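You operate a simulated robot arm through the tools that you are given. There is no shell and no other tool.

The job below is to be done with a simulated robot arm. You get a single attempt, and the scene is never put back.

Task
Move the fitting from the OUT port to the green tray, cap both ports, set the blue knob to HAND.
Fine: red cap on IN, yellow cap on OUT. Set down upright: brass fitting.

The check looks at the end state, three seconds after you hand in, the way a careful person would. Anything else that was tipped, shoved, dropped, spilled or broken makes it a failure. Lids that push on must go on centred and level and be pressed home; caps that screw on are set level and turned clockwise until they are tight.

Robot
A 7-joint arm with a fingered hand, fixed in place. Base frame: the origin is on the floor under the middle of its stand, x ahead of it, y to its left, z up; the work surface is at about z = 0.85. Lengths are in m, angles in degrees, forces in N, time in s.
With the tool pointing down near the work surface it reaches from about 0.4 to 0.74 m from the base axis. Its first joint turns from -166.0 to 166.0 degrees. Payload 3.4 kg.
Tool frame: the origin (TCP) lies between the finger pads and is the grasp point; the fingertips stand 0.025 m ahead of it; z points along the fingers, y is the line along which they close. The gripper opens to 0.088 m; its body begins 0.029 m behind the TCP. The gripper is a hand of 3 fingers: y runs from the thumb to the fingers, the wrist lies at [-0.013, -0.106, -0.174] in the tool frame, and closing takes about 1.5 s.
Orientation is that of the tool frame in the base frame, as a unit quaternion [x, y, z, w]. With the fingers straight down and the wrist toward the robot, the tool's x, y and z point along [0, 1, 0], [1, 0, 0] and [0, 0, -1] of the base frame.

Tools
- The arm moves only by the tool drive_tool. Its arguments are lists of equal length, an entry for each row: "translation": the shift along the tool's x, y, z in units of 150 mm (1.0 is 150 mm), a list of three; "rotation": the turn, a rotation vector about the tool's x, y, z in units of 60 degrees (1.0 is 60 degrees), a list of three. In form: {"translation": [[x, y, z], ...], "rotation": [[ax, ay, az], ...]}. A call has 1 to 20 rows; each row is the pose to reach, as a shift and turn from the pose commanded when the call began, along the tool's axes at that moment. "grip" is the finger opening in m, from 0 to 0.088, set as the call begins (left out, the last holds). A call with a number of a shift or a turn outside -1 to 1 is refused whole. A row lasts 0.2 s, in which the tool goes at most 0.05 m and 8.6 degrees; a call with a longer step from one row to the next is refused whole, and so is a gripper value outside its range. A pose out of reach is approached as far as the arm can. The call stops where the force on the tool passes 40 N (or 10 N more than at its start, if that is more) or the arm is blocked; 0.2 s more then pass. Each finger travels about 0.072 m/s and halts on what it meets, pressing with about 22 N; the grip force reading is that of the motor and also rises with nothing between the fingers. The clock runs only during rows and for 0.2 s after the last one: add rows that repeat a pose to give the fingers time. It gives the time, the measured TCP pose, the force on the tool (base axes), the opening and the grip force at its end, in the units of the frame above (readings bear some noise), with the torque about the TCP (base axes, N m) and any sound that the robot's microphone picked up, and new pictures: "pictures" is both (left out), scene, wrist or none.
- Cameras (640 x 400 px; columns grow to the right, rows downward): "scene" is fixed at [0.4005, 0.4985, 1.6049]; the picture's right is [-0.96, -0.29, 0.00], its down [-0.19, 0.65, -0.73] and it looks along [0.21, -0.70, -0.68] (base axes); focal length 330 px, centre (320, 200). "wrist" rides on the gripper at [0.058, -0.085, -0.099] in the tool frame; the picture's right is [-0.67, 0.35, -0.66], its down [-0.69, -0.63, 0.37] and it looks along [-0.29, 0.69, 0.66] (tool axes); focal length 261 px, centre (320, 200). There is no depth. A picture from a camera that has moved, and an enlarged one, comes with that camera's place and axes in the base frame and with its lens.
- raise_lower(by): slides the trunk up (or, below 0, down) by that many m; the arm rides with it, the base frame stays. It gives what a move gives, with no picture.
- set_fingers(index, middle, thumb_bend, thumb_turn): sets how far each is bent, from 0 (flat) to 1 (curled in); at 0.3 the hand is open as for a grip, at 0.7 the pads meet at the TCP. One left out holds its place. A second passes; each finger stops where it meets its share of the squeeze, and holds until it gets a number again. A gripper value or a shape takes the hand back. It gives what a move gives, with no picture; readings hold the bend of each and the force on the fingers (four entries, about 0 where the hand has none), thumb and palm. thumb_turn goes from beside the hand (0) to across from the fingers (1), as for a grip.
- set_grasp(shape): the hand has 3 fingers and takes this shape, open, in about a second: jaw (thumb against the fingers, like two jaws); tri (thumb and two fingers); tip (a fingertip pinch); poke (one finger out to press); point (the index stretched); flat (the hand flat); cup (the hand cupped); fist (a fist). The gripper value then closes the fingers along that shape, each until it touches; the sizes above hold for jaw. It gives what a move gives, with no picture.
- close_up(camera, box): a new picture of the part [left, top, right, bottom] of that camera's present view, enlarged. No time passes.
- finish_job(): hands the job in; it is judged then, once.

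Nothing tells you positions but the pictures and the camera data. Unless the task says otherwise, let go and move clear before handing in.

The tools are called after "Emit:" by a JSON object that holds its "fn" and its "kwargs". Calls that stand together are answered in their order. drive_tool: Moves the arm, as the interface text tells. Its arguments: {"type":"object","properties":{"translation":{"type":"array","items":{"type":"array","items":{"type":"number"}}},"rotation":{"type":"array","items":{"type":"array","items":{"type":"number"}}},"grip":{"type":"number"},"pictures":{"type":"string","enum":["both","scene","wrist","none"]}},"required":["translation","rotation"]} The other tools are called the same way: raise_lower (by) moves the trunk up or down; set_grasp (shape) gives the hand a shape; set_fingers (index, middle, thumb_bend, thumb_turn) moves the fingers one by one; close_up (camera, box) takes an enlarged picture of a part of a camera's view; finish_job () hands the job in.

At the start:

```text
time: 0.0
position: [0.4244, -0.1436, 1.1537]
tool_rot: [0.707, 0.708, 0.0, 0.0]
ft_force: [-0.9, 0.8, -1.0]
wrist_torque: [-0.01, 0.0, -0.04]
grip_width: 0.0877
grasp_force: 0.0
shape: jaw
bend: [0.3, 0.3, 0.3, 0.98]
finger forces: [0.0, 0.1, 0.1, 0.0, 0.1, 0.1]
trunk travel left (down, up): [-0.5, 0.09]
```

scene: 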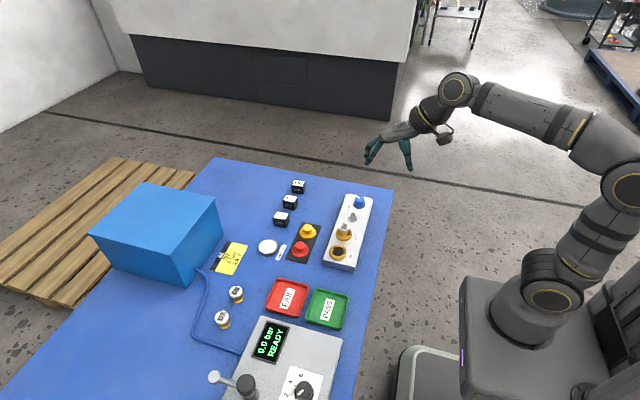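
wrist: 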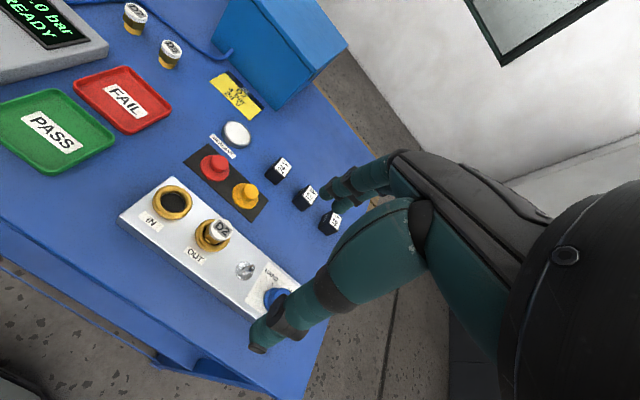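

I see a blue table with a white port block (IN, OUT with a fitting labelled D2, a small lever, a blue knob), red and yellow caps on a dark plate, red and green trays. I'll take enlarged views first to locate everything.

Emit:
{"fn": "close_up", "kwargs": {"camera": "scene", "box": [240, 160, 400, 280]}}

Emit:
{"fn": "close_up", "kwargs": {"camera": "wrist", "box": [110, 120, 310, 330]}}

Emit:
{"fn": "close_up", "kwargs": {"camera": "scene", "box": [200, 240, 360, 360]}}

Emit:
{"fn": "close_up", "kwargs": {"camera": "scene", "box": [315, 185, 385, 235]}}

```text
3.33 times, centred on (320, 220) of scene
camera zoom: at [0.4005, 0.4985, 1.6049], right [-0.96, -0.29, 0.0], down [-0.19, 0.65, -0.73], along [0.21, -0.7, -0.68], focal length 1101 px, centre (320, 133)
```

zoom: 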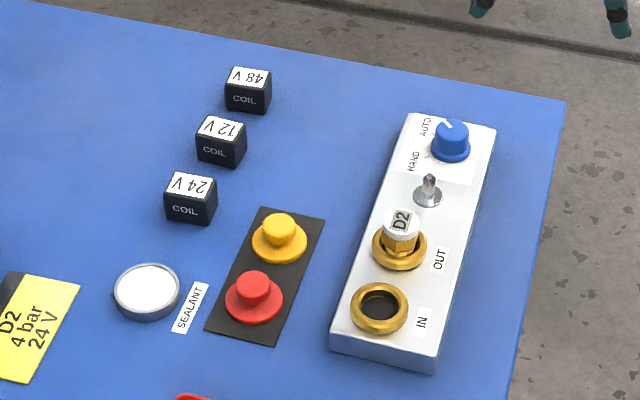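

```text
1.90 times, centred on (210, 225) of wrist
camera zoom: at [0.3377, -0.0848, 1.2536], right [0.35, -0.67, 0.66], down [-0.63, -0.69, -0.37], along [0.69, -0.29, -0.66], focal length 496 px, centre (530, 152)
```

zoom: 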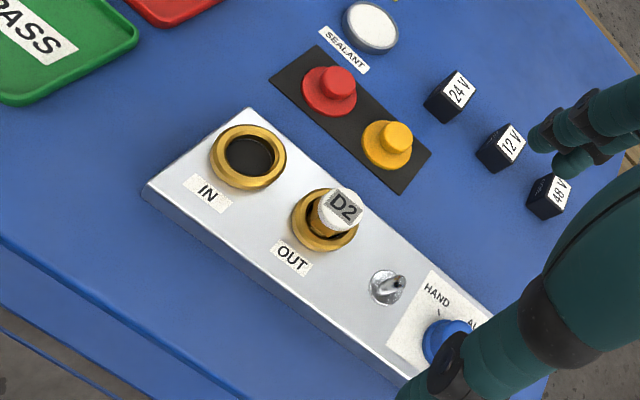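

```text
3.33 times, centred on (280, 300) of scene
camera zoom: at [0.4005, 0.4985, 1.6049], right [-0.96, -0.29, 0.0], down [-0.19, 0.65, -0.73], along [0.21, -0.7, -0.68], focal length 1101 px, centre (453, -133)
```

zoom: 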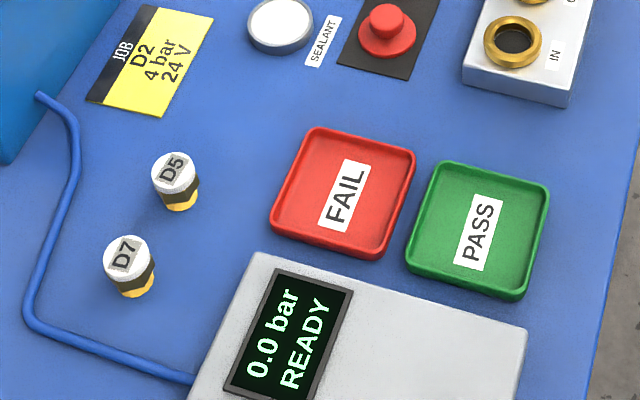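

```text
8.00 times, centred on (350, 210) of scene
camera zoom: at [0.4005, 0.4985, 1.6049], right [-0.96, -0.29, 0.0], down [-0.19, 0.65, -0.73], along [0.21, -0.7, -0.68], focal length 2642 px, centre (80, 120)
```

zoom: 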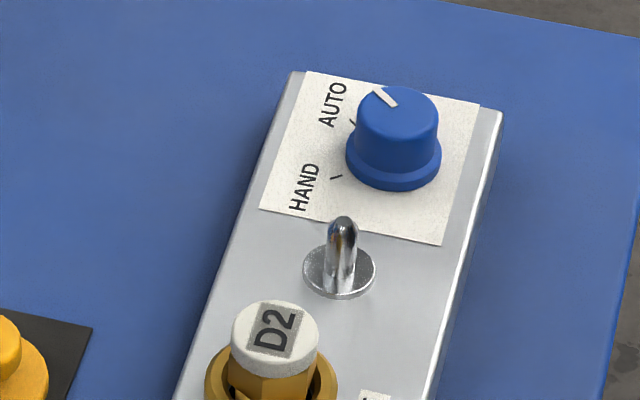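

The block runs roughly along y at x≈0.46–0.55, with IN near (0.515, -0.058), OUT near (0.513, -0.122) and the knob near (0.496, -0.257). The caps are near (0.623, -0.05) and (0.623, -0.12), and the green tray is near (0.50, 0.10). I'll move above the OUT port for a better look.

Emit:
{"fn": "drive_tool", "kwargs": {"translation": [[0.03, 0.12, 0.17], [0.06, 0.24, 0.34], [0.09, 0.36, 0.51], [0.12, 0.48, 0.68], [0.133, 0.593, 0.82], [0.133, 0.593, 0.82]], "rotation": [[0, 0, 0], [0, 0, 0], [0, 0, 0], [0, 0, 0], [0, 0, 0], [0, 0, 0]], "pictures": "both"}}

```text
time: 1.4
position: [0.5138, -0.1234, 1.0286]
tool_rot: [0.707, 0.707, 0.0, 0.0]
ft_force: [-0.4, 0.4, 1.1]
wrist_torque: [-0.01, 0.0, 0.02]
grip_width: 0.0874
grasp_force: 0.1
shape: jaw
bend: [0.3, 0.3, 0.3, 0.98]
finger forces: [0.0, 0.0, 0.0, 0.1, 0.0, 0.0]
trunk travel left (down, up): [-0.5, 0.09]
camera wrist: at [0.4276, -0.0651, 1.1296], right [0.35, -0.67, 0.66], down [-0.63, -0.69, -0.37], along [0.69, -0.29, -0.66], focal length 261 px, centre (320, 200)
```

scene: 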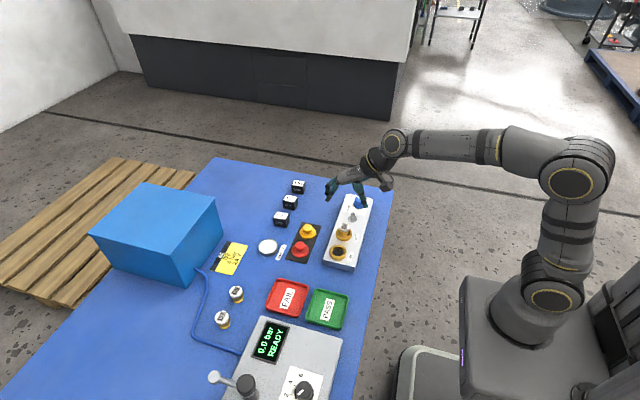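
wrist: 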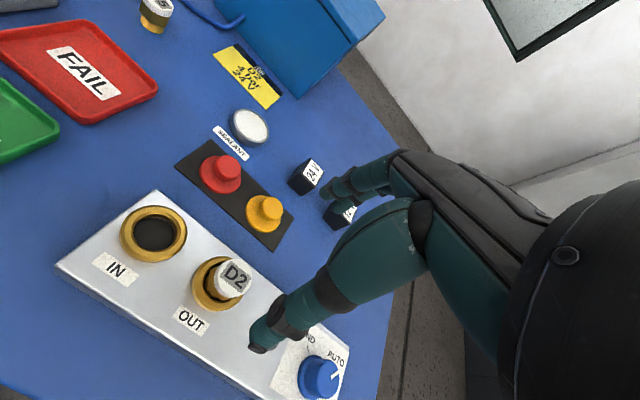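

I'm above the block now. I'll zoom in on the ports, caps and knob from the wrist.

Emit:
{"fn": "close_up", "kwargs": {"camera": "wrist", "box": [90, 180, 290, 340]}}

Emit:
{"fn": "close_up", "kwargs": {"camera": "wrist", "box": [180, 120, 310, 250]}}

Emit:
{"fn": "close_up", "kwargs": {"camera": "wrist", "box": [250, 310, 370, 400]}}

Emit:
{"fn": "close_up", "kwargs": {"camera": "scene", "box": [280, 210, 370, 275]}}

```text
2.50 times, centred on (190, 260) of wrist
camera zoom: at [0.4276, -0.0651, 1.1296], right [0.35, -0.67, 0.66], down [-0.63, -0.69, -0.37], along [0.69, -0.29, -0.66], focal length 652 px, centre (645, 50)
```

zoom: 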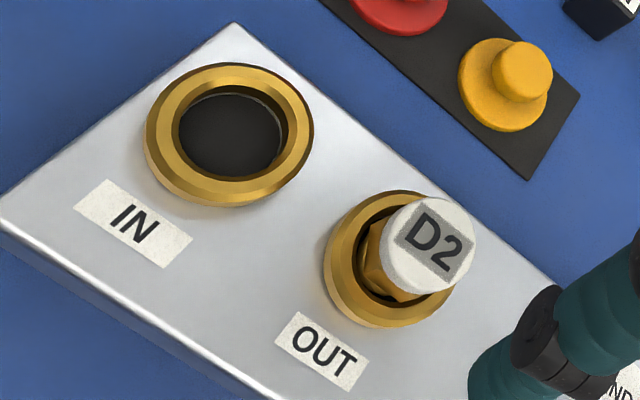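

```text
3.08 times, centred on (245, 185) of wrist
camera zoom: at [0.4276, -0.0651, 1.1296], right [0.35, -0.67, 0.66], down [-0.63, -0.69, -0.37], along [0.69, -0.29, -0.66], focal length 802 px, centre (551, 246)
```

zoom: 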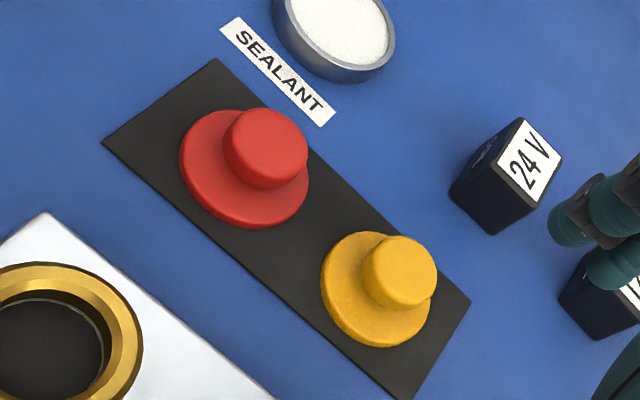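

```text
4.44 times, centred on (310, 355) of wrist
camera zoom: at [0.4276, -0.0651, 1.1296], right [0.35, -0.67, 0.66], down [-0.63, -0.69, -0.37], along [0.69, -0.29, -0.66], focal length 1158 px, centre (364, -489)
```

zoom: 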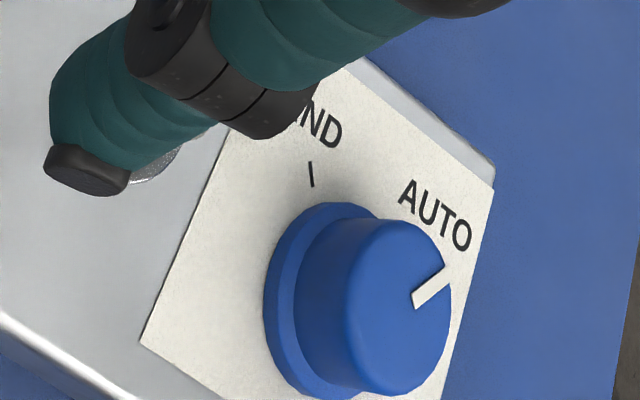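

```text
6.15 times, centred on (325, 242) of scene
camera zoom: at [0.4005, 0.4985, 1.6049], right [-0.96, -0.29, 0.0], down [-0.19, 0.65, -0.73], along [0.21, -0.7, -0.68], focal length 2032 px, centre (289, -62)
```

zoom: 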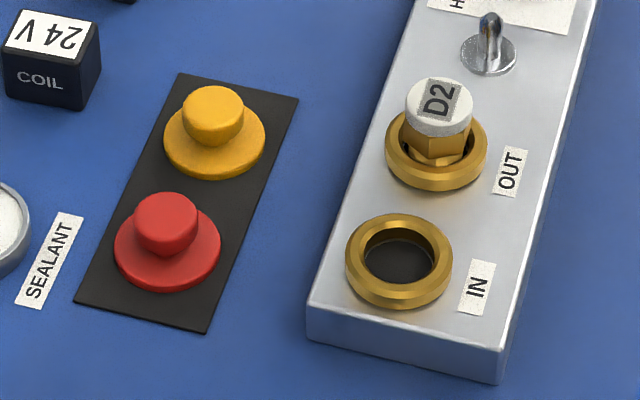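

The fitting sits in the OUT ring, with its top at about z=0.912 and the ring top at about 0.885. I'll centre over it at (0.514, -0.1255) and descend partway.

Emit:
{"fn": "drive_tool", "kwargs": {"translation": [[-0.005, 0.001, 0.18], [-0.01, 0.002, 0.36], [-0.0133, 0.002, 0.524], [-0.0133, 0.002, 0.524]], "rotation": [[0, 0, 0], [0, 0, 0], [0, 0, 0], [0, 0, 0]], "pictures": "both"}}

```text
time: 2.4
position: [0.5142, -0.127, 0.9505]
tool_rot: [0.707, 0.708, 0.0, 0.0]
ft_force: [0.4, 0.4, 0.2]
wrist_torque: [-0.02, 0.0, -0.01]
grip_width: 0.0874
grasp_force: 0.0
shape: jaw
bend: [0.3, 0.3, 0.3, 0.98]
finger forces: [0.0, 0.0, 0.1, 0.0, 0.1, 0.1]
trunk travel left (down, up): [-0.5, 0.09]
camera wrist: at [0.4276, -0.0673, 1.0513], right [0.35, -0.67, 0.66], down [-0.63, -0.69, -0.37], along [0.69, -0.29, -0.66], focal length 261 px, centre (320, 200)
```

scene: 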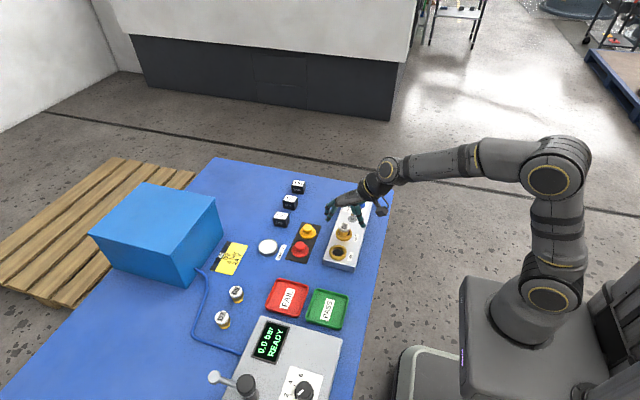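
wrist: 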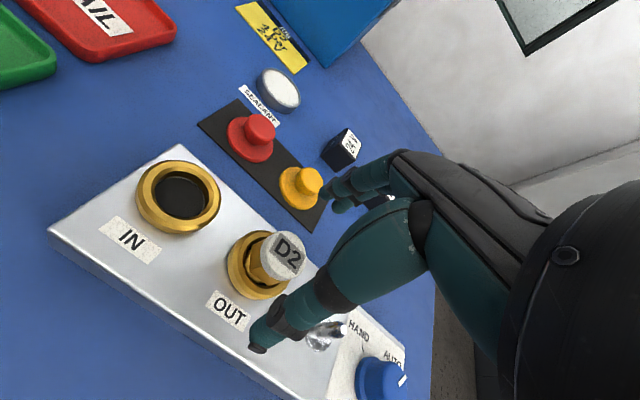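

Emit:
{"fn": "close_up", "kwargs": {"camera": "wrist", "box": [200, 200, 360, 360]}}

Emit:
{"fn": "close_up", "kwargs": {"camera": "scene", "box": [310, 180, 400, 260]}}

```text
2.50 times, centred on (280, 280) of wrist
camera zoom: at [0.4276, -0.0673, 1.0513], right [0.35, -0.67, 0.66], down [-0.63, -0.69, -0.37], along [0.69, -0.29, -0.66], focal length 652 px, centre (420, 0)
```

zoom: 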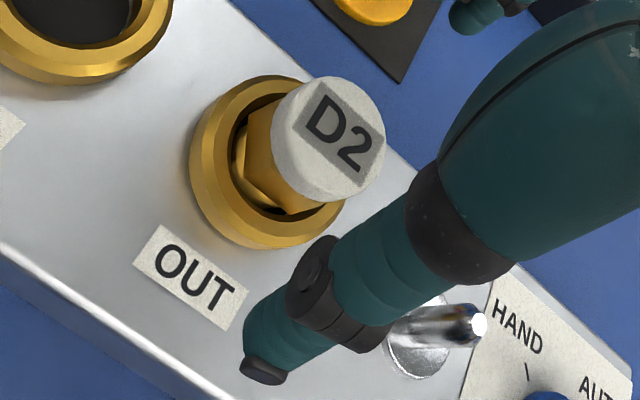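

```text
5.00 times, centred on (355, 220) of scene
camera zoom: at [0.4005, 0.4985, 1.6049], right [-0.96, -0.29, 0.0], down [-0.19, 0.65, -0.73], along [0.21, -0.7, -0.68], focal length 1651 px, centre (145, 100)
```

zoom: 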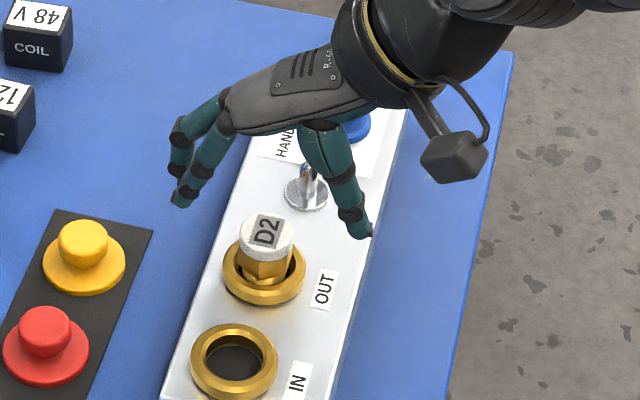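

The hand straddles the fitting with the thumb on the robot side. I estimate the fitting at (0.516, -0.127), so I'll shift slightly and descend until the tips are just above the ring top.

Emit:
{"fn": "drive_tool", "kwargs": {"translation": [[-0.013, 0.023, 0.1], [-0.013, 0.023, 0.2], [-0.013, 0.023, 0.257], [-0.013, 0.023, 0.257]], "rotation": [[0, 0, 0], [0, 0, 0], [0, 0, 0], [0, 0, 0]], "pictures": "wrist"}}

Emit:
{"fn": "close_up", "kwargs": {"camera": "wrist", "box": [200, 160, 400, 360]}}

Emit:
{"fn": "close_up", "kwargs": {"camera": "scene", "box": [310, 190, 380, 260]}}

```text
time: 3.4
position: [0.5168, -0.1277, 0.9115]
tool_rot: [0.707, 0.707, -0.001, 0.0]
ft_force: [-0.2, -0.7, 1.3]
wrist_torque: [0.02, 0.02, -0.01]
grip_width: 0.0877
grasp_force: 0.0
shape: jaw
bend: [0.3, 0.3, 0.3, 0.98]
finger forces: [0.1, 0.0, 0.0, 0.0, 0.0, 0.1]
trunk travel left (down, up): [-0.5, 0.09]
camera wrist: at [0.4304, -0.0686, 1.0124], right [0.35, -0.67, 0.66], down [-0.63, -0.69, -0.37], along [0.69, -0.29, -0.66], focal length 261 px, centre (320, 200)
```

wrist: 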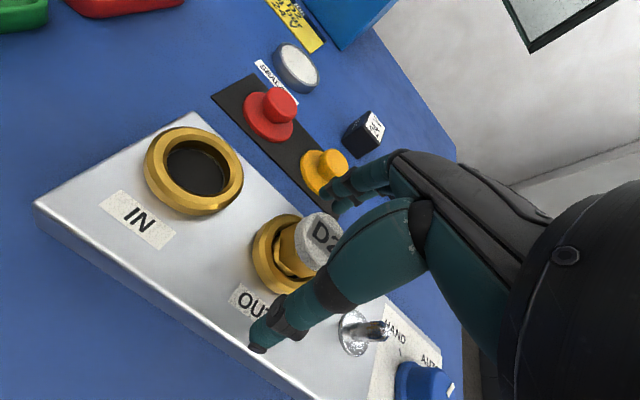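

```text
2.00 times, centred on (300, 260) of wrist
camera zoom: at [0.4304, -0.0686, 1.0124], right [0.35, -0.67, 0.66], down [-0.63, -0.69, -0.37], along [0.69, -0.29, -0.66], focal length 521 px, centre (360, 80)
```

zoom: 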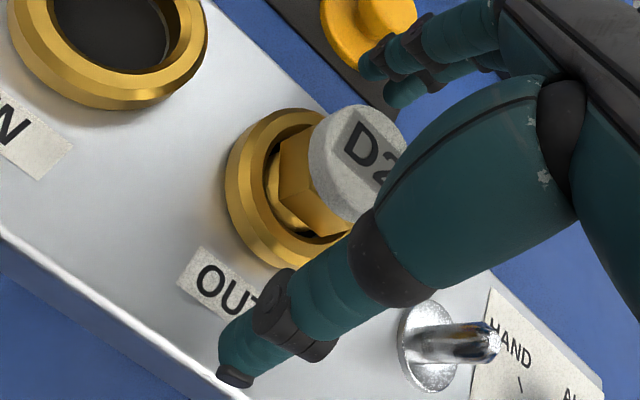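

```text
5.71 times, centred on (345, 225) of scene
camera zoom: at [0.4005, 0.4985, 1.6049], right [-0.96, -0.29, 0.0], down [-0.19, 0.65, -0.73], along [0.21, -0.7, -0.68], focal length 1887 px, centre (177, 57)
```

zoom: 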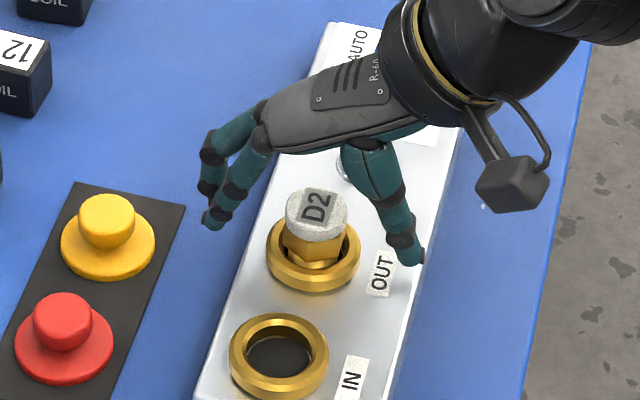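

The TCP is aligned with the fitting to about 1 mm and the tips are just above the ring. Closing the fingers now.

Emit:
{"fn": "drive_tool", "kwargs": {"translation": [[0, 0, 0], [0, 0, 0], [0, 0, 0], [0, 0, 0], [0, 0, 0], [0, 0, 0], [0, 0, 0]], "rotation": [[0, 0, 0], [0, 0, 0], [0, 0, 0], [0, 0, 0], [0, 0, 0], [0, 0, 0], [0, 0, 0]], "grip": 0.015, "pictures": "wrist"}}

Emit:
{"fn": "close_up", "kwargs": {"camera": "wrist", "box": [220, 160, 420, 340]}}

Emit:
{"fn": "close_up", "kwargs": {"camera": "scene", "box": [310, 190, 380, 260]}}

```text
time: 5.0
position: [0.518, -0.1275, 0.9129]
tool_rot: [0.708, 0.707, 0.001, 0.002]
ft_force: [5.5, -1.1, 19.3]
wrist_torque: [-0.08, -0.26, -0.07]
grip_width: 0.0319
grasp_force: 21.8
shape: jaw
bend: [0.74, 0.52, 0.73, 1.0]
finger forces: [20.1, 11.6, 0.0, 0.0, 24.6, 0.0]
trunk travel left (down, up): [-0.5, 0.09]
camera wrist: at [0.4302, -0.0686, 1.0138], right [0.35, -0.67, 0.66], down [-0.63, -0.69, -0.37], along [0.7, -0.29, -0.66], focal length 261 px, centre (320, 200)
```

wrist: 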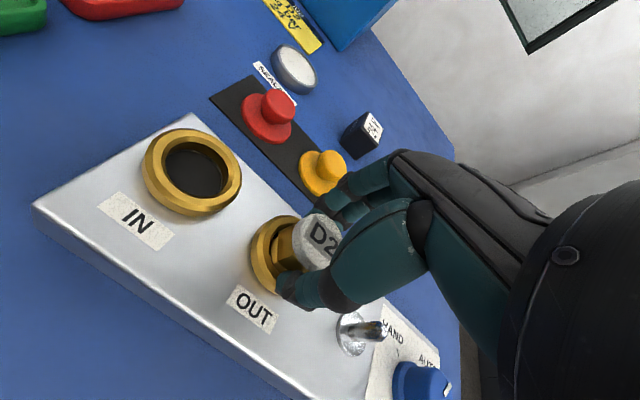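

```text
2.22 times, centred on (320, 250) of wrist
camera zoom: at [0.4302, -0.0686, 1.0138], right [0.35, -0.67, 0.66], down [-0.63, -0.69, -0.37], along [0.7, -0.29, -0.66], focal length 579 px, centre (320, 89)
```

zoom: 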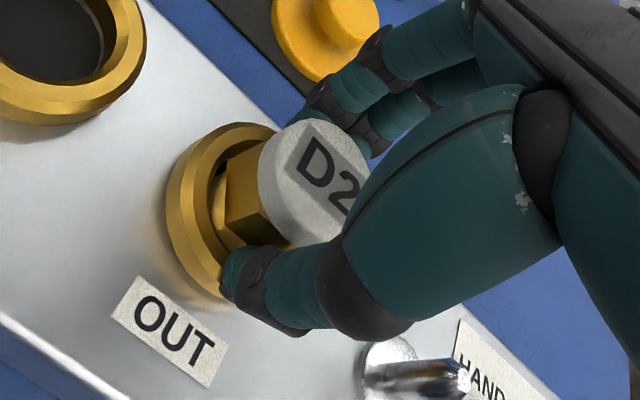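

```text
5.71 times, centred on (345, 225) of scene
camera zoom: at [0.4005, 0.4985, 1.6049], right [-0.96, -0.29, 0.0], down [-0.19, 0.65, -0.73], along [0.21, -0.7, -0.68], focal length 1887 px, centre (177, 57)
```

zoom: 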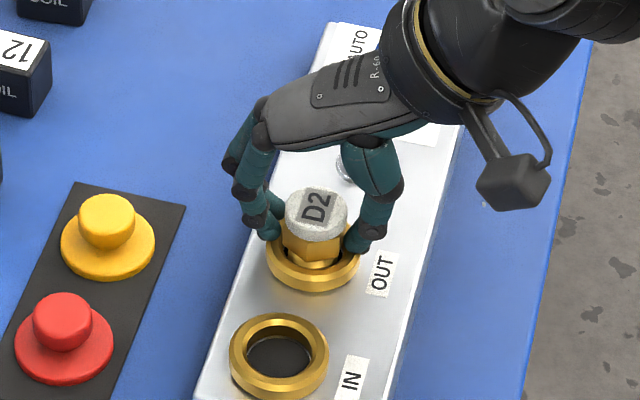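

One finger (the one toward -y) missed the fitting and a tip is pressing on the ring, so I'll reopen, shift about 6 mm toward +y, rise about 4 mm and re-close.

Emit:
{"fn": "drive_tool", "kwargs": {"translation": [[0, 0, 0], [0, 0, 0], [0, 0, 0], [0, 0, 0], [0, 0, -0.03], [0.04, 0, -0.03], [0.04, 0, -0.03]], "rotation": [[0, 0, 0], [0, 0, 0], [0, 0, 0], [0, 0, 0], [0, 0, 0], [0, 0, 0], [0, 0, 0]], "grip": 0.075, "pictures": "wrist"}}

Emit:
{"fn": "close_up", "kwargs": {"camera": "wrist", "box": [220, 160, 420, 340]}}

Emit:
{"fn": "close_up", "kwargs": {"camera": "scene", "box": [310, 190, 380, 260]}}

```text
time: 6.6
position: [0.5156, -0.1217, 0.9178]
tool_rot: [0.707, 0.707, 0.001, 0.0]
ft_force: [0.2, -0.4, -0.7]
wrist_torque: [-0.01, 0.0, -0.01]
grip_width: 0.075
grasp_force: 0.1
shape: jaw
bend: [0.28, 0.33, 0.43, 0.99]
finger forces: [0.0, 0.0, 0.0, 0.0, 0.0, 0.0]
trunk travel left (down, up): [-0.5, 0.09]
camera wrist: at [0.4302, -0.0626, 1.0175], right [0.35, -0.67, 0.66], down [-0.63, -0.69, -0.37], along [0.69, -0.29, -0.66], focal length 261 px, centre (320, 200)
```

wrist: 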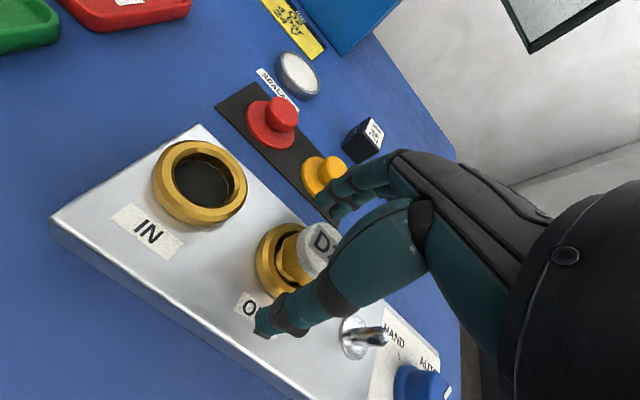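

```text
2.22 times, centred on (320, 250) of wrist
camera zoom: at [0.4302, -0.0626, 1.0175], right [0.35, -0.67, 0.66], down [-0.63, -0.69, -0.37], along [0.69, -0.29, -0.66], focal length 579 px, centre (320, 89)
```

zoom: 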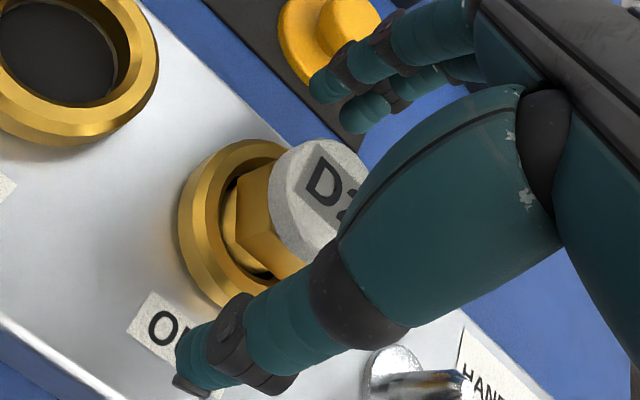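

```text
5.71 times, centred on (345, 225) of scene
camera zoom: at [0.4005, 0.4985, 1.6049], right [-0.96, -0.29, 0.0], down [-0.19, 0.65, -0.73], along [0.21, -0.7, -0.68], focal length 1887 px, centre (177, 57)
```

zoom: 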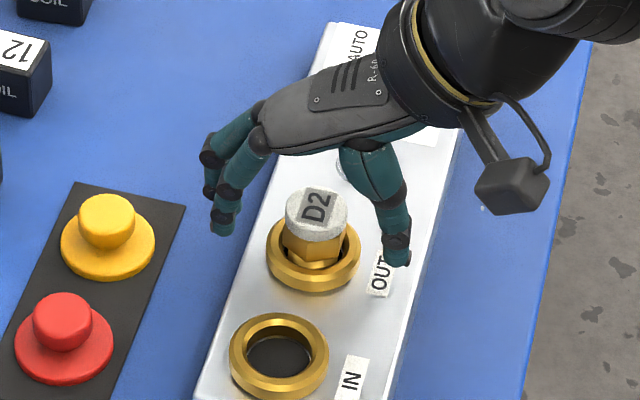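

Emit:
{"fn": "drive_tool", "kwargs": {"translation": [[0, 0, 0], [0, 0, 0], [0, 0, 0], [0, 0, 0], [0, 0, 0], [0, 0, 0], [0, 0, 0]], "rotation": [[0, 0, 0], [0, 0, 0], [0, 0, 0], [0, 0, 0], [0, 0, 0], [0, 0, 0], [0, 0, 0]], "grip": 0.015, "pictures": "wrist"}}

Emit:
{"fn": "close_up", "kwargs": {"camera": "wrist", "box": [220, 160, 420, 340]}}

Emit:
{"fn": "close_up", "kwargs": {"camera": "scene", "box": [310, 190, 380, 260]}}

```text
time: 8.2
position: [0.5178, -0.1229, 0.9166]
tool_rot: [0.707, 0.707, 0.0, 0.0]
ft_force: [0.4, 0.2, -0.2]
wrist_torque: [0.01, -0.04, 0.03]
grip_width: 0.0227
grasp_force: 21.8
shape: jaw
bend: [0.74, 0.56, 0.75, 1.0]
finger forces: [10.7, 8.0, 0.0, 0.0, 19.5, 0.0]
trunk travel left (down, up): [-0.5, 0.09]
camera wrist: at [0.4303, -0.0627, 1.0175], right [0.35, -0.67, 0.66], down [-0.63, -0.69, -0.37], along [0.69, -0.29, -0.66], focal length 261 px, centre (320, 200)
```

wrist: 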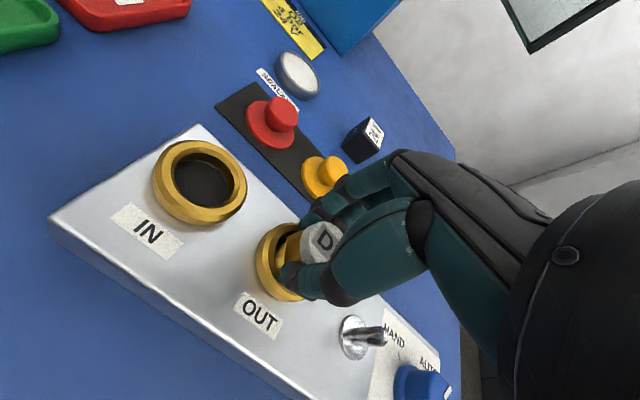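

```text
2.22 times, centred on (320, 250) of wrist
camera zoom: at [0.4303, -0.0627, 1.0175], right [0.35, -0.67, 0.66], down [-0.63, -0.69, -0.37], along [0.69, -0.29, -0.66], focal length 579 px, centre (320, 89)
```

zoom: 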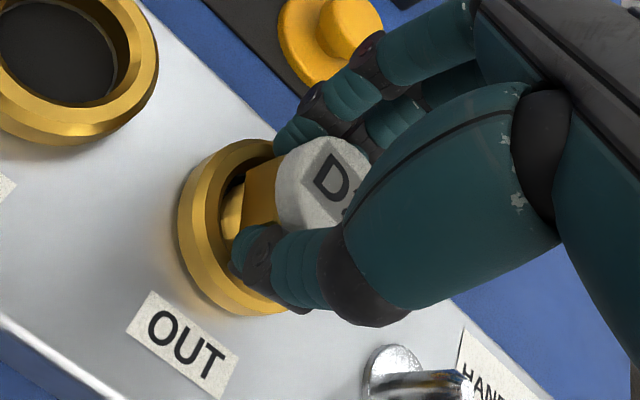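

```text
5.71 times, centred on (345, 225) of scene
camera zoom: at [0.4005, 0.4985, 1.6049], right [-0.96, -0.29, 0.0], down [-0.19, 0.65, -0.73], along [0.21, -0.7, -0.68], focal length 1887 px, centre (177, 57)
```

zoom: 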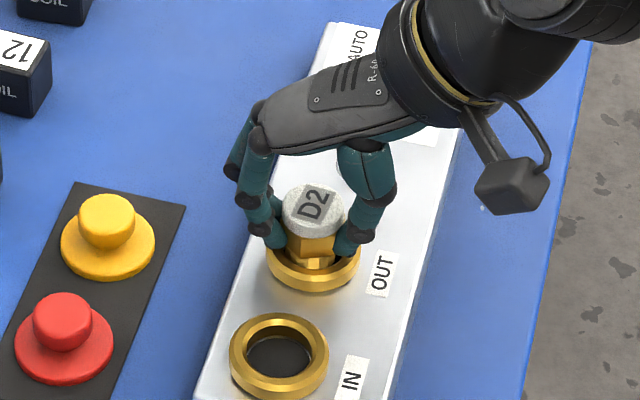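

The grip is force-balanced (fingers 18.7 N, thumb 19.5 N) with no load on the ring. I'll lift a little and check whether the fitting follows.

Emit:
{"fn": "drive_tool", "kwargs": {"translation": [[0, 0, -0.03], [0, 0, -0.06], [0, 0, -0.1], [0, 0, -0.1]], "rotation": [[0, 0, 0], [0, 0, 0], [0, 0, 0], [0, 0, 0]], "pictures": "wrist"}}

Emit:
{"fn": "close_up", "kwargs": {"camera": "wrist", "box": [220, 160, 420, 340]}}

Emit:
{"fn": "close_up", "kwargs": {"camera": "scene", "box": [310, 190, 380, 260]}}

```text
time: 9.2
position: [0.5162, -0.1223, 0.9329]
tool_rot: [0.707, 0.707, 0.0, 0.0]
ft_force: [-0.1, 0.6, -1.1]
wrist_torque: [0.0, -0.01, 0.0]
grip_width: 0.023
grasp_force: 22.0
shape: jaw
bend: [0.74, 0.56, 0.75, 1.0]
finger forces: [10.7, 8.0, 0.1, 0.1, 19.4, 0.0]
trunk travel left (down, up): [-0.5, 0.09]
camera wrist: at [0.4302, -0.0628, 1.0325], right [0.35, -0.67, 0.66], down [-0.63, -0.69, -0.37], along [0.69, -0.29, -0.66], focal length 261 px, centre (320, 200)
```

wrist: 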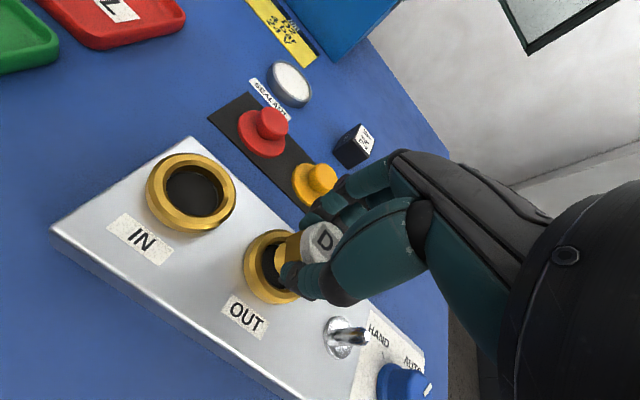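

```text
2.22 times, centred on (320, 250) of wrist
camera zoom: at [0.4302, -0.0628, 1.0325], right [0.35, -0.67, 0.66], down [-0.63, -0.69, -0.37], along [0.69, -0.29, -0.66], focal length 579 px, centre (320, 89)
```

zoom: 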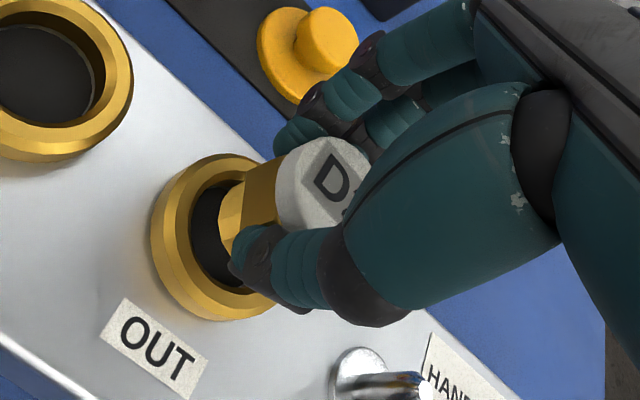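

```text
5.71 times, centred on (345, 225) of scene
camera zoom: at [0.4005, 0.4985, 1.6049], right [-0.96, -0.29, 0.0], down [-0.19, 0.65, -0.73], along [0.21, -0.7, -0.68], focal length 1887 px, centre (177, 57)
```

zoom: 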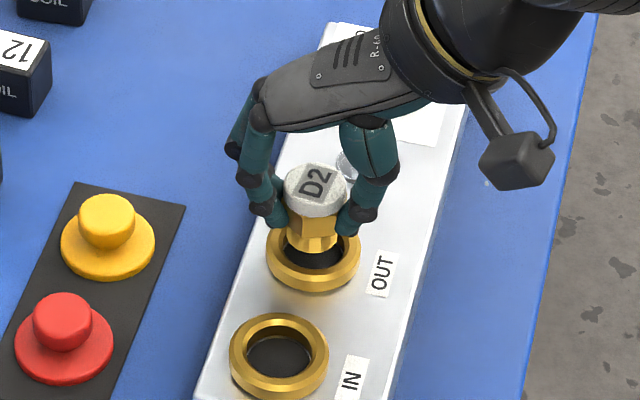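

The fitting came out cleanly and is hanging upright. I'll lift further and start carrying it toward the green tray.

Emit:
{"fn": "drive_tool", "kwargs": {"translation": [[0, 0, -0.15], [0, 0, -0.3], [0, 0, -0.4], [0.2, 0, -0.4], [0.4, 0, -0.4], [0.6, 0, -0.4], [0.8, -0.02, -0.4], [0.95, -0.04, -0.4], [0.95, -0.04, -0.4]], "rotation": [[0, 0, 0], [0, 0, 0], [0, 0, 0], [0, 0, 0], [0, 0, 0], [0, 0, 0], [0, 0, 0], [0, 0, 0], [0, 0, 0]], "pictures": "both"}}

```text
time: 11.2
position: [0.5111, 0.0203, 0.992]
tool_rot: [0.708, 0.707, 0.0, 0.0]
ft_force: [-0.9, -0.4, -0.3]
wrist_torque: [0.02, 0.01, -0.01]
grip_width: 0.0224
grasp_force: 21.8
shape: jaw
bend: [0.74, 0.56, 0.75, 1.0]
finger forces: [10.9, 8.2, 0.1, 0.0, 19.2, 0.0]
trunk travel left (down, up): [-0.5, 0.09]
camera wrist: at [0.4246, 0.08, 1.0928], right [0.35, -0.67, 0.66], down [-0.63, -0.69, -0.37], along [0.69, -0.29, -0.66], focal length 261 px, centre (320, 200)
```

scene: 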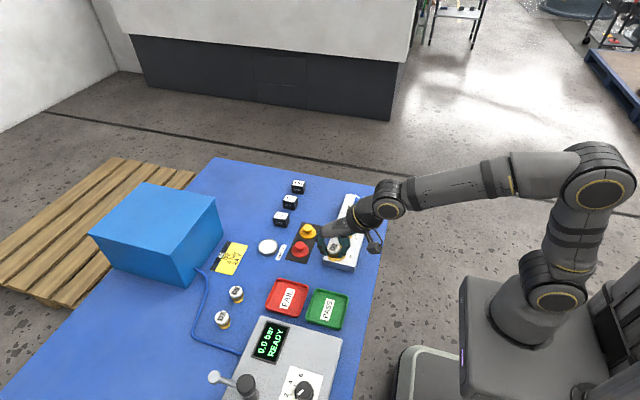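
wrist: 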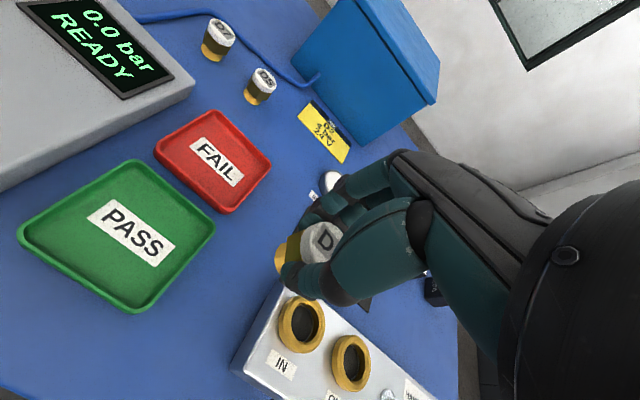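

The green tray centre is about (0.499, 0.101) and the fitting hangs about 6 mm toward -y from the TCP. I'll move over the tray and descend partway.

Emit:
{"fn": "drive_tool", "kwargs": {"translation": [[0.2, -0.02, 0], [0.4, -0.05, 0], [0.567, -0.07, 0], [0.567, -0.07, 0.14], [0.567, -0.07, 0.28], [0.567, -0.07, 0.4], [0.567, -0.07, 0.4]], "rotation": [[0, 0, 0], [0, 0, 0], [0, 0, 0], [0, 0, 0], [0, 0, 0], [0, 0, 0], [0, 0, 0]], "pictures": "both"}}

Emit:
{"fn": "close_up", "kwargs": {"camera": "scene", "box": [270, 240, 380, 340]}}

Emit:
{"fn": "close_up", "kwargs": {"camera": "wrist", "box": [200, 180, 400, 360]}}

```text
time: 12.8
position: [0.4998, 0.1067, 0.9323]
tool_rot: [0.707, 0.707, 0.0, 0.0]
ft_force: [-1.2, -1.0, -0.7]
wrist_torque: [-0.01, 0.0, 0.0]
grip_width: 0.0222
grasp_force: 21.8
shape: jaw
bend: [0.74, 0.56, 0.75, 1.0]
finger forces: [11.0, 8.4, 0.1, 0.1, 19.0, 0.0]
trunk travel left (down, up): [-0.5, 0.09]
camera wrist: at [0.4138, 0.165, 1.0327], right [0.35, -0.67, 0.66], down [-0.63, -0.69, -0.37], along [0.69, -0.29, -0.66], focal length 261 px, centre (320, 200)
```

scene: 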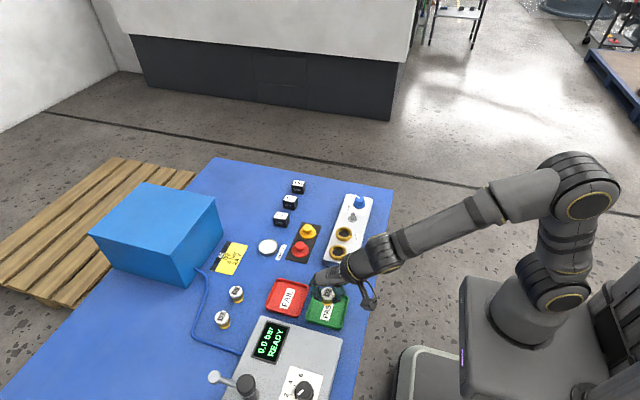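
wrist: 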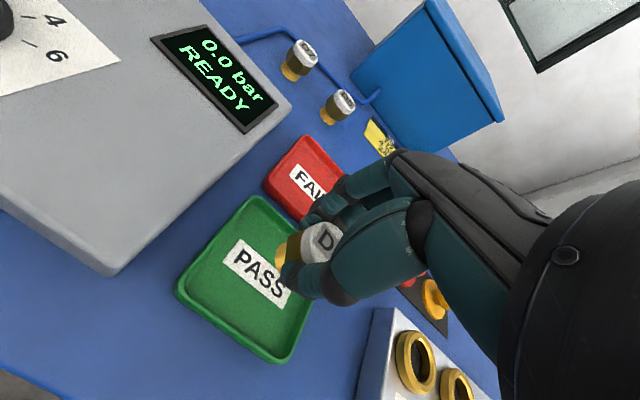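

```text
4.00 times, centred on (325, 290) of scene
camera zoom: at [0.4005, 0.4985, 1.6049], right [-0.96, -0.29, 0.0], down [-0.19, 0.65, -0.73], along [0.21, -0.7, -0.68], focal length 1321 px, centre (300, -160)
```

zoom: 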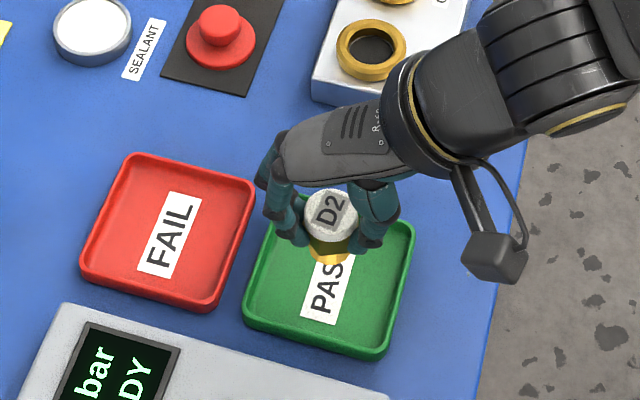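

```text
2.22 times, centred on (300, 270) of wrist
camera zoom: at [0.4138, 0.165, 1.0327], right [0.35, -0.67, 0.66], down [-0.63, -0.69, -0.37], along [0.69, -0.29, -0.66], focal length 579 px, centre (364, 44)
```

zoom: 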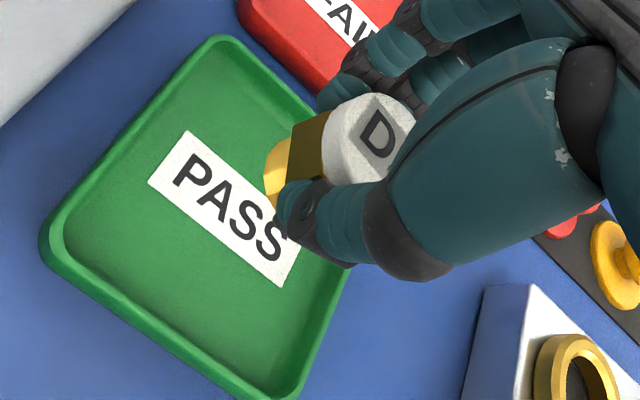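

The fitting is centred over the tray at about (0.501, 0.099) and upright. I'll descend most of the way, then feel for contact.

Emit:
{"fn": "drive_tool", "kwargs": {"translation": [[0, 0, 0.06], [0, 0, 0.12], [0, 0, 0.16], [0, 0, 0.16]], "rotation": [[0, 0, 0], [0, 0, 0], [0, 0, 0], [0, 0, 0]], "pictures": "none"}}

Emit:
{"fn": "close_up", "kwargs": {"camera": "scene", "box": [300, 260, 360, 340]}}

Emit:
{"fn": "close_up", "kwargs": {"camera": "wrist", "box": [240, 200, 360, 320]}}

```text
time: 13.8
position: [0.4992, 0.1054, 0.9077]
tool_rot: [0.707, 0.707, 0.0, 0.0]
ft_force: [0.3, -0.3, -1.0]
wrist_torque: [0.0, -0.01, -0.01]
grip_width: 0.0221
grasp_force: 22.4
shape: jaw
bend: [0.74, 0.56, 0.75, 1.0]
finger forces: [10.9, 8.4, 0.0, 0.1, 19.0, 0.1]
trunk travel left (down, up): [-0.5, 0.09]
```

```text
5.00 times, centred on (330, 300) of scene
camera zoom: at [0.4005, 0.4985, 1.6049], right [-0.96, -0.29, 0.0], down [-0.19, 0.65, -0.73], along [0.21, -0.7, -0.68], focal length 1651 px, centre (270, -300)
```

zoom: 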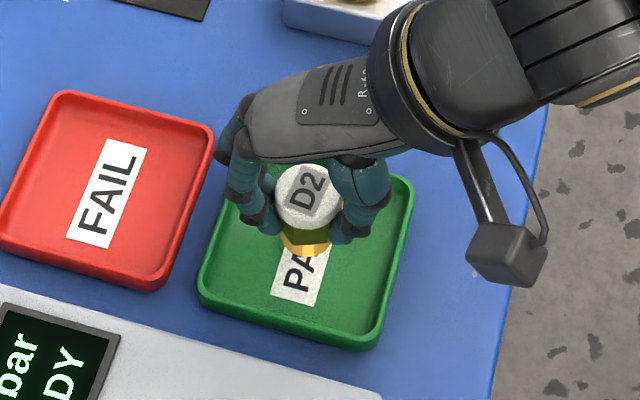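

```text
3.33 times, centred on (300, 260) of wrist
camera zoom: at [0.414, 0.165, 1.0087], right [0.35, -0.67, 0.66], down [-0.63, -0.69, -0.37], along [0.69, -0.29, -0.66], focal length 869 px, centre (387, 0)
```

zoom: 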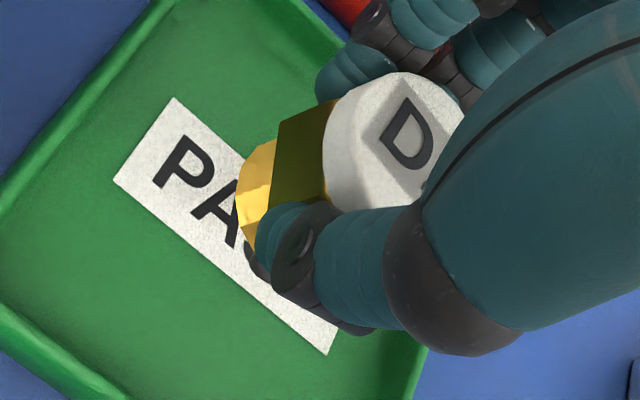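

Emit:
{"fn": "drive_tool", "kwargs": {"translation": [[0, 0, 0.01], [0, 0, 0.02], [0, 0, 0.02]], "rotation": [[0, 0, 0], [0, 0, 0], [0, 0, 0]], "pictures": "none"}}

```text
time: 14.6
position: [0.4993, 0.106, 0.9054]
tool_rot: [0.707, 0.708, 0.001, 0.001]
ft_force: [0.7, 0.3, -1.1]
wrist_torque: [0.0, 0.01, -0.04]
grip_width: 0.0223
grasp_force: 21.8
shape: jaw
bend: [0.74, 0.56, 0.75, 1.0]
finger forces: [10.9, 8.4, 0.0, 0.1, 19.0, 0.0]
trunk travel left (down, up): [-0.5, 0.09]
```

Emit:
{"fn": "drive_tool", "kwargs": {"translation": [[0, 0, 0.007], [0, 0, 0.013], [0, 0, 0.013]], "rotation": [[0, 0, 0], [0, 0, 0], [0, 0, 0]], "pictures": "none"}}

```text
time: 15.4
position: [0.5, 0.1058, 0.9036]
tool_rot: [0.707, 0.707, 0.0, 0.0]
ft_force: [0.1, 0.0, -1.5]
wrist_torque: [0.0, 0.03, -0.01]
grip_width: 0.0224
grasp_force: 21.6
shape: jaw
bend: [0.74, 0.56, 0.75, 1.0]
finger forces: [10.9, 8.4, 0.1, 0.0, 19.0, 0.1]
trunk travel left (down, up): [-0.5, 0.09]
```

No contact yet; continuing down in small steps.

Emit:
{"fn": "drive_tool", "kwargs": {"translation": [[0, 0, 0.007], [0, 0, 0.013], [0, 0, 0.013]], "rotation": [[0, 0, 0], [0, 0, 0], [0, 0, 0]], "pictures": "none"}}

Emit:
{"fn": "close_up", "kwargs": {"camera": "wrist", "box": [240, 200, 360, 320]}}

Emit:
{"fn": "close_up", "kwargs": {"camera": "scene", "box": [310, 270, 350, 320]}}

```text
time: 16.2
position: [0.5005, 0.1055, 0.901]
tool_rot: [0.707, 0.707, 0.0, 0.0]
ft_force: [1.5, 0.5, -1.0]
wrist_torque: [-0.01, -0.02, 0.0]
grip_width: 0.0223
grasp_force: 22.2
shape: jaw
bend: [0.74, 0.56, 0.75, 1.0]
finger forces: [10.9, 8.5, 0.0, 0.1, 19.1, 0.0]
trunk travel left (down, up): [-0.5, 0.09]
```

```text
3.33 times, centred on (300, 260) of wrist
camera zoom: at [0.414, 0.1647, 1.0019], right [0.35, -0.67, 0.66], down [-0.63, -0.69, -0.37], along [0.69, -0.29, -0.66], focal length 869 px, centre (387, 0)
```

zoom: 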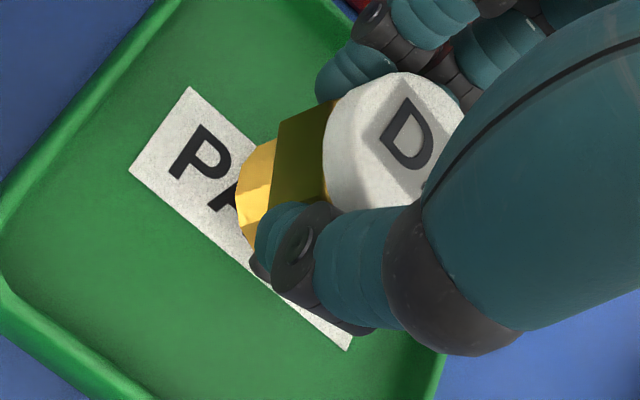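

```text
8.00 times, centred on (330, 295) of scene
camera zoom: at [0.4005, 0.4985, 1.6049], right [-0.96, -0.29, 0.0], down [-0.19, 0.65, -0.73], along [0.21, -0.7, -0.68], focal length 2642 px, centre (240, -560)
```

zoom: 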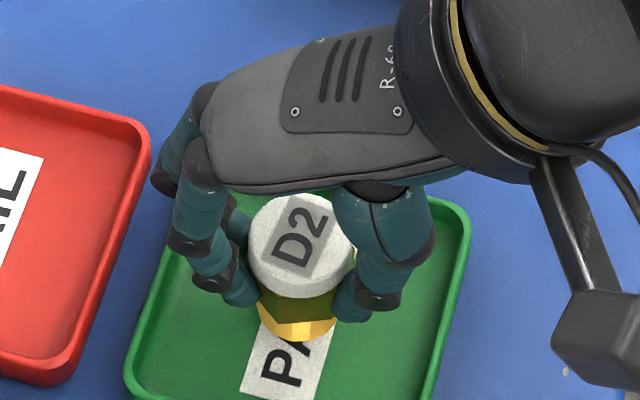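

Emit:
{"fn": "drive_tool", "kwargs": {"translation": [[0, 0, 0.007], [0, 0, 0.013], [0, 0, 0.013]], "rotation": [[0, 0, 0], [0, 0, 0], [0, 0, 0]], "pictures": "none"}}

```text
time: 17.0
position: [0.5009, 0.1062, 0.8988]
tool_rot: [0.707, 0.707, 0.0, 0.0]
ft_force: [0.2, -0.5, -1.2]
wrist_torque: [0.02, 0.03, -0.02]
grip_width: 0.0224
grasp_force: 22.0
shape: jaw
bend: [0.74, 0.56, 0.75, 1.0]
finger forces: [10.9, 8.5, 0.1, 0.0, 19.0, 0.1]
trunk travel left (down, up): [-0.5, 0.09]
```

Emit:
{"fn": "drive_tool", "kwargs": {"translation": [[0, 0, 0.005], [0, 0, 0.01], [0, 0, 0.01]], "rotation": [[0, 0, 0], [0, 0, 0], [0, 0, 0]], "pictures": "none"}}

```text
time: 17.8
position: [0.5002, 0.1054, 0.897]
tool_rot: [0.707, 0.707, 0.0, 0.0]
ft_force: [0.1, 1.0, -1.0]
wrist_torque: [0.05, -0.01, 0.02]
grip_width: 0.0222
grasp_force: 22.3
shape: jaw
bend: [0.74, 0.56, 0.75, 1.0]
finger forces: [10.9, 8.4, 0.0, 0.0, 19.0, 0.0]
trunk travel left (down, up): [-0.5, 0.09]
```

Emit:
{"fn": "drive_tool", "kwargs": {"translation": [[0, 0, 0.005], [0, 0, 0.01], [0, 0, 0.01]], "rotation": [[0, 0, 0], [0, 0, 0], [0, 0, 0]], "pictures": "none"}}

Emit:
{"fn": "close_up", "kwargs": {"camera": "scene", "box": [310, 270, 350, 320]}}

```text
time: 18.6
position: [0.5004, 0.1054, 0.8973]
tool_rot: [0.707, 0.707, -0.001, -0.001]
ft_force: [-0.1, 0.0, -1.5]
wrist_torque: [0.02, 0.03, 0.01]
grip_width: 0.0225
grasp_force: 22.2
shape: jaw
bend: [0.74, 0.56, 0.75, 1.0]
finger forces: [10.8, 8.5, 0.0, 0.1, 19.1, 0.0]
trunk travel left (down, up): [-0.5, 0.09]
```

```text
8.00 times, centred on (330, 295) of scene
camera zoom: at [0.4005, 0.4985, 1.6049], right [-0.96, -0.29, 0.0], down [-0.19, 0.65, -0.73], along [0.21, -0.7, -0.68], focal length 2642 px, centre (240, -560)
```

zoom: 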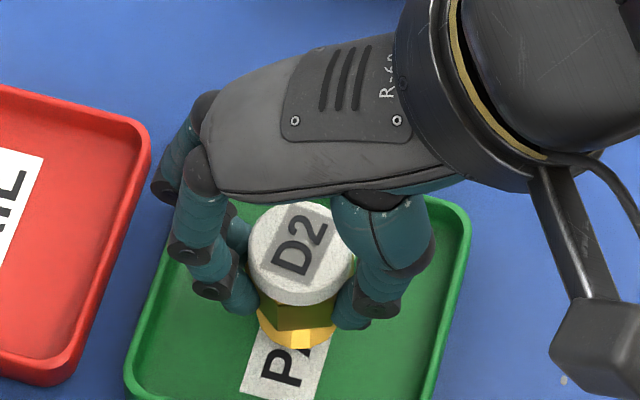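

Emit:
{"fn": "drive_tool", "kwargs": {"translation": [[0, 0, 0.005], [0, 0, 0.01], [0, 0, 0.01]], "rotation": [[0, 0, 0], [0, 0, 0], [0, 0, 0]], "pictures": "none"}}

```text
time: 19.4
position: [0.4999, 0.1054, 0.8956]
tool_rot: [0.707, 0.707, -0.001, 0.0]
ft_force: [-0.3, -0.9, -0.6]
wrist_torque: [0.0, -0.02, 0.01]
grip_width: 0.0223
grasp_force: 21.6
shape: jaw
bend: [0.74, 0.56, 0.75, 1.0]
finger forces: [10.8, 8.4, 0.1, 0.0, 19.1, 0.0]
trunk travel left (down, up): [-0.5, 0.09]
```

Emit:
{"fn": "drive_tool", "kwargs": {"translation": [[0, 0, 0.005], [0, 0, 0.01], [0, 0, 0.01]], "rotation": [[0, 0, 0], [0, 0, 0], [0, 0, 0]], "pictures": "none"}}

```text
time: 20.2
position: [0.5, 0.106, 0.8939]
tool_rot: [0.707, 0.707, 0.0, 0.001]
ft_force: [0.0, 0.3, -0.9]
wrist_torque: [0.01, 0.03, 0.03]
grip_width: 0.022
grasp_force: 22.0
shape: jaw
bend: [0.74, 0.56, 0.75, 1.0]
finger forces: [10.9, 8.4, 0.1, 0.1, 19.1, 0.0]
trunk travel left (down, up): [-0.5, 0.09]
```

Emit:
{"fn": "drive_tool", "kwargs": {"translation": [[0, 0, 0.005], [0, 0, 0.01], [0, 0, 0.01]], "rotation": [[0, 0, 0], [0, 0, 0], [0, 0, 0]], "pictures": "none"}}

Emit:
{"fn": "close_up", "kwargs": {"camera": "scene", "box": [310, 270, 350, 320]}}

Emit:
{"fn": "close_up", "kwargs": {"camera": "wrist", "box": [240, 200, 360, 320]}}

```text
time: 21.0
position: [0.5023, 0.1059, 0.8919]
tool_rot: [0.707, 0.707, -0.001, -0.001]
ft_force: [-0.2, 0.6, 3.2]
wrist_torque: [-0.03, -0.06, 0.01]
grip_width: 0.0223
grasp_force: 21.7
shape: jaw
bend: [0.74, 0.56, 0.75, 1.0]
finger forces: [11.5, 8.6, 0.0, 0.1, 19.5, 0.0]
trunk travel left (down, up): [-0.5, 0.09]
```

```text
8.00 times, centred on (330, 295) of scene
camera zoom: at [0.4005, 0.4985, 1.6049], right [-0.96, -0.29, 0.0], down [-0.19, 0.65, -0.73], along [0.21, -0.7, -0.68], focal length 2642 px, centre (240, -560)
```

zoom: 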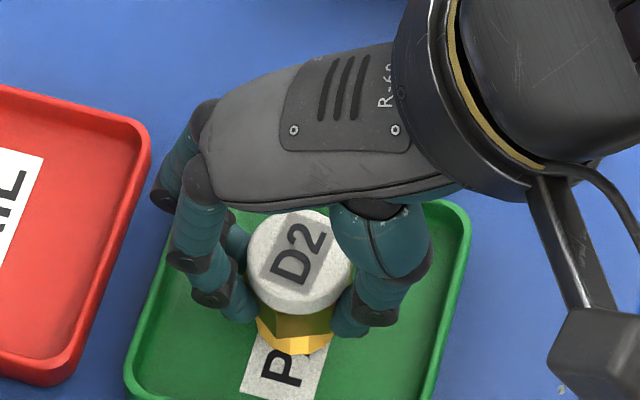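

```text
3.33 times, centred on (300, 260) of wrist
camera zoom: at [0.4142, 0.1647, 0.9929], right [0.35, -0.67, 0.66], down [-0.63, -0.69, -0.37], along [0.69, -0.29, -0.66], focal length 869 px, centre (387, 0)
```

zoom: 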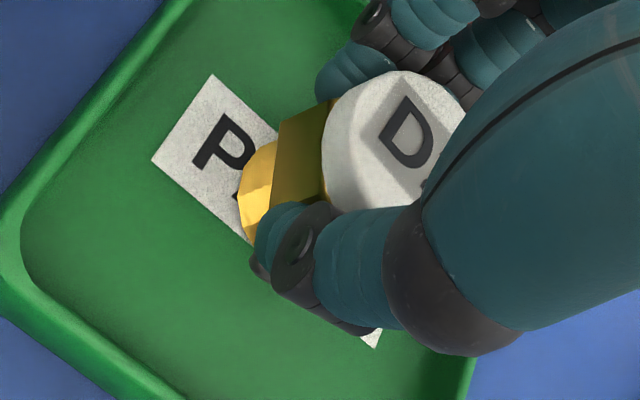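

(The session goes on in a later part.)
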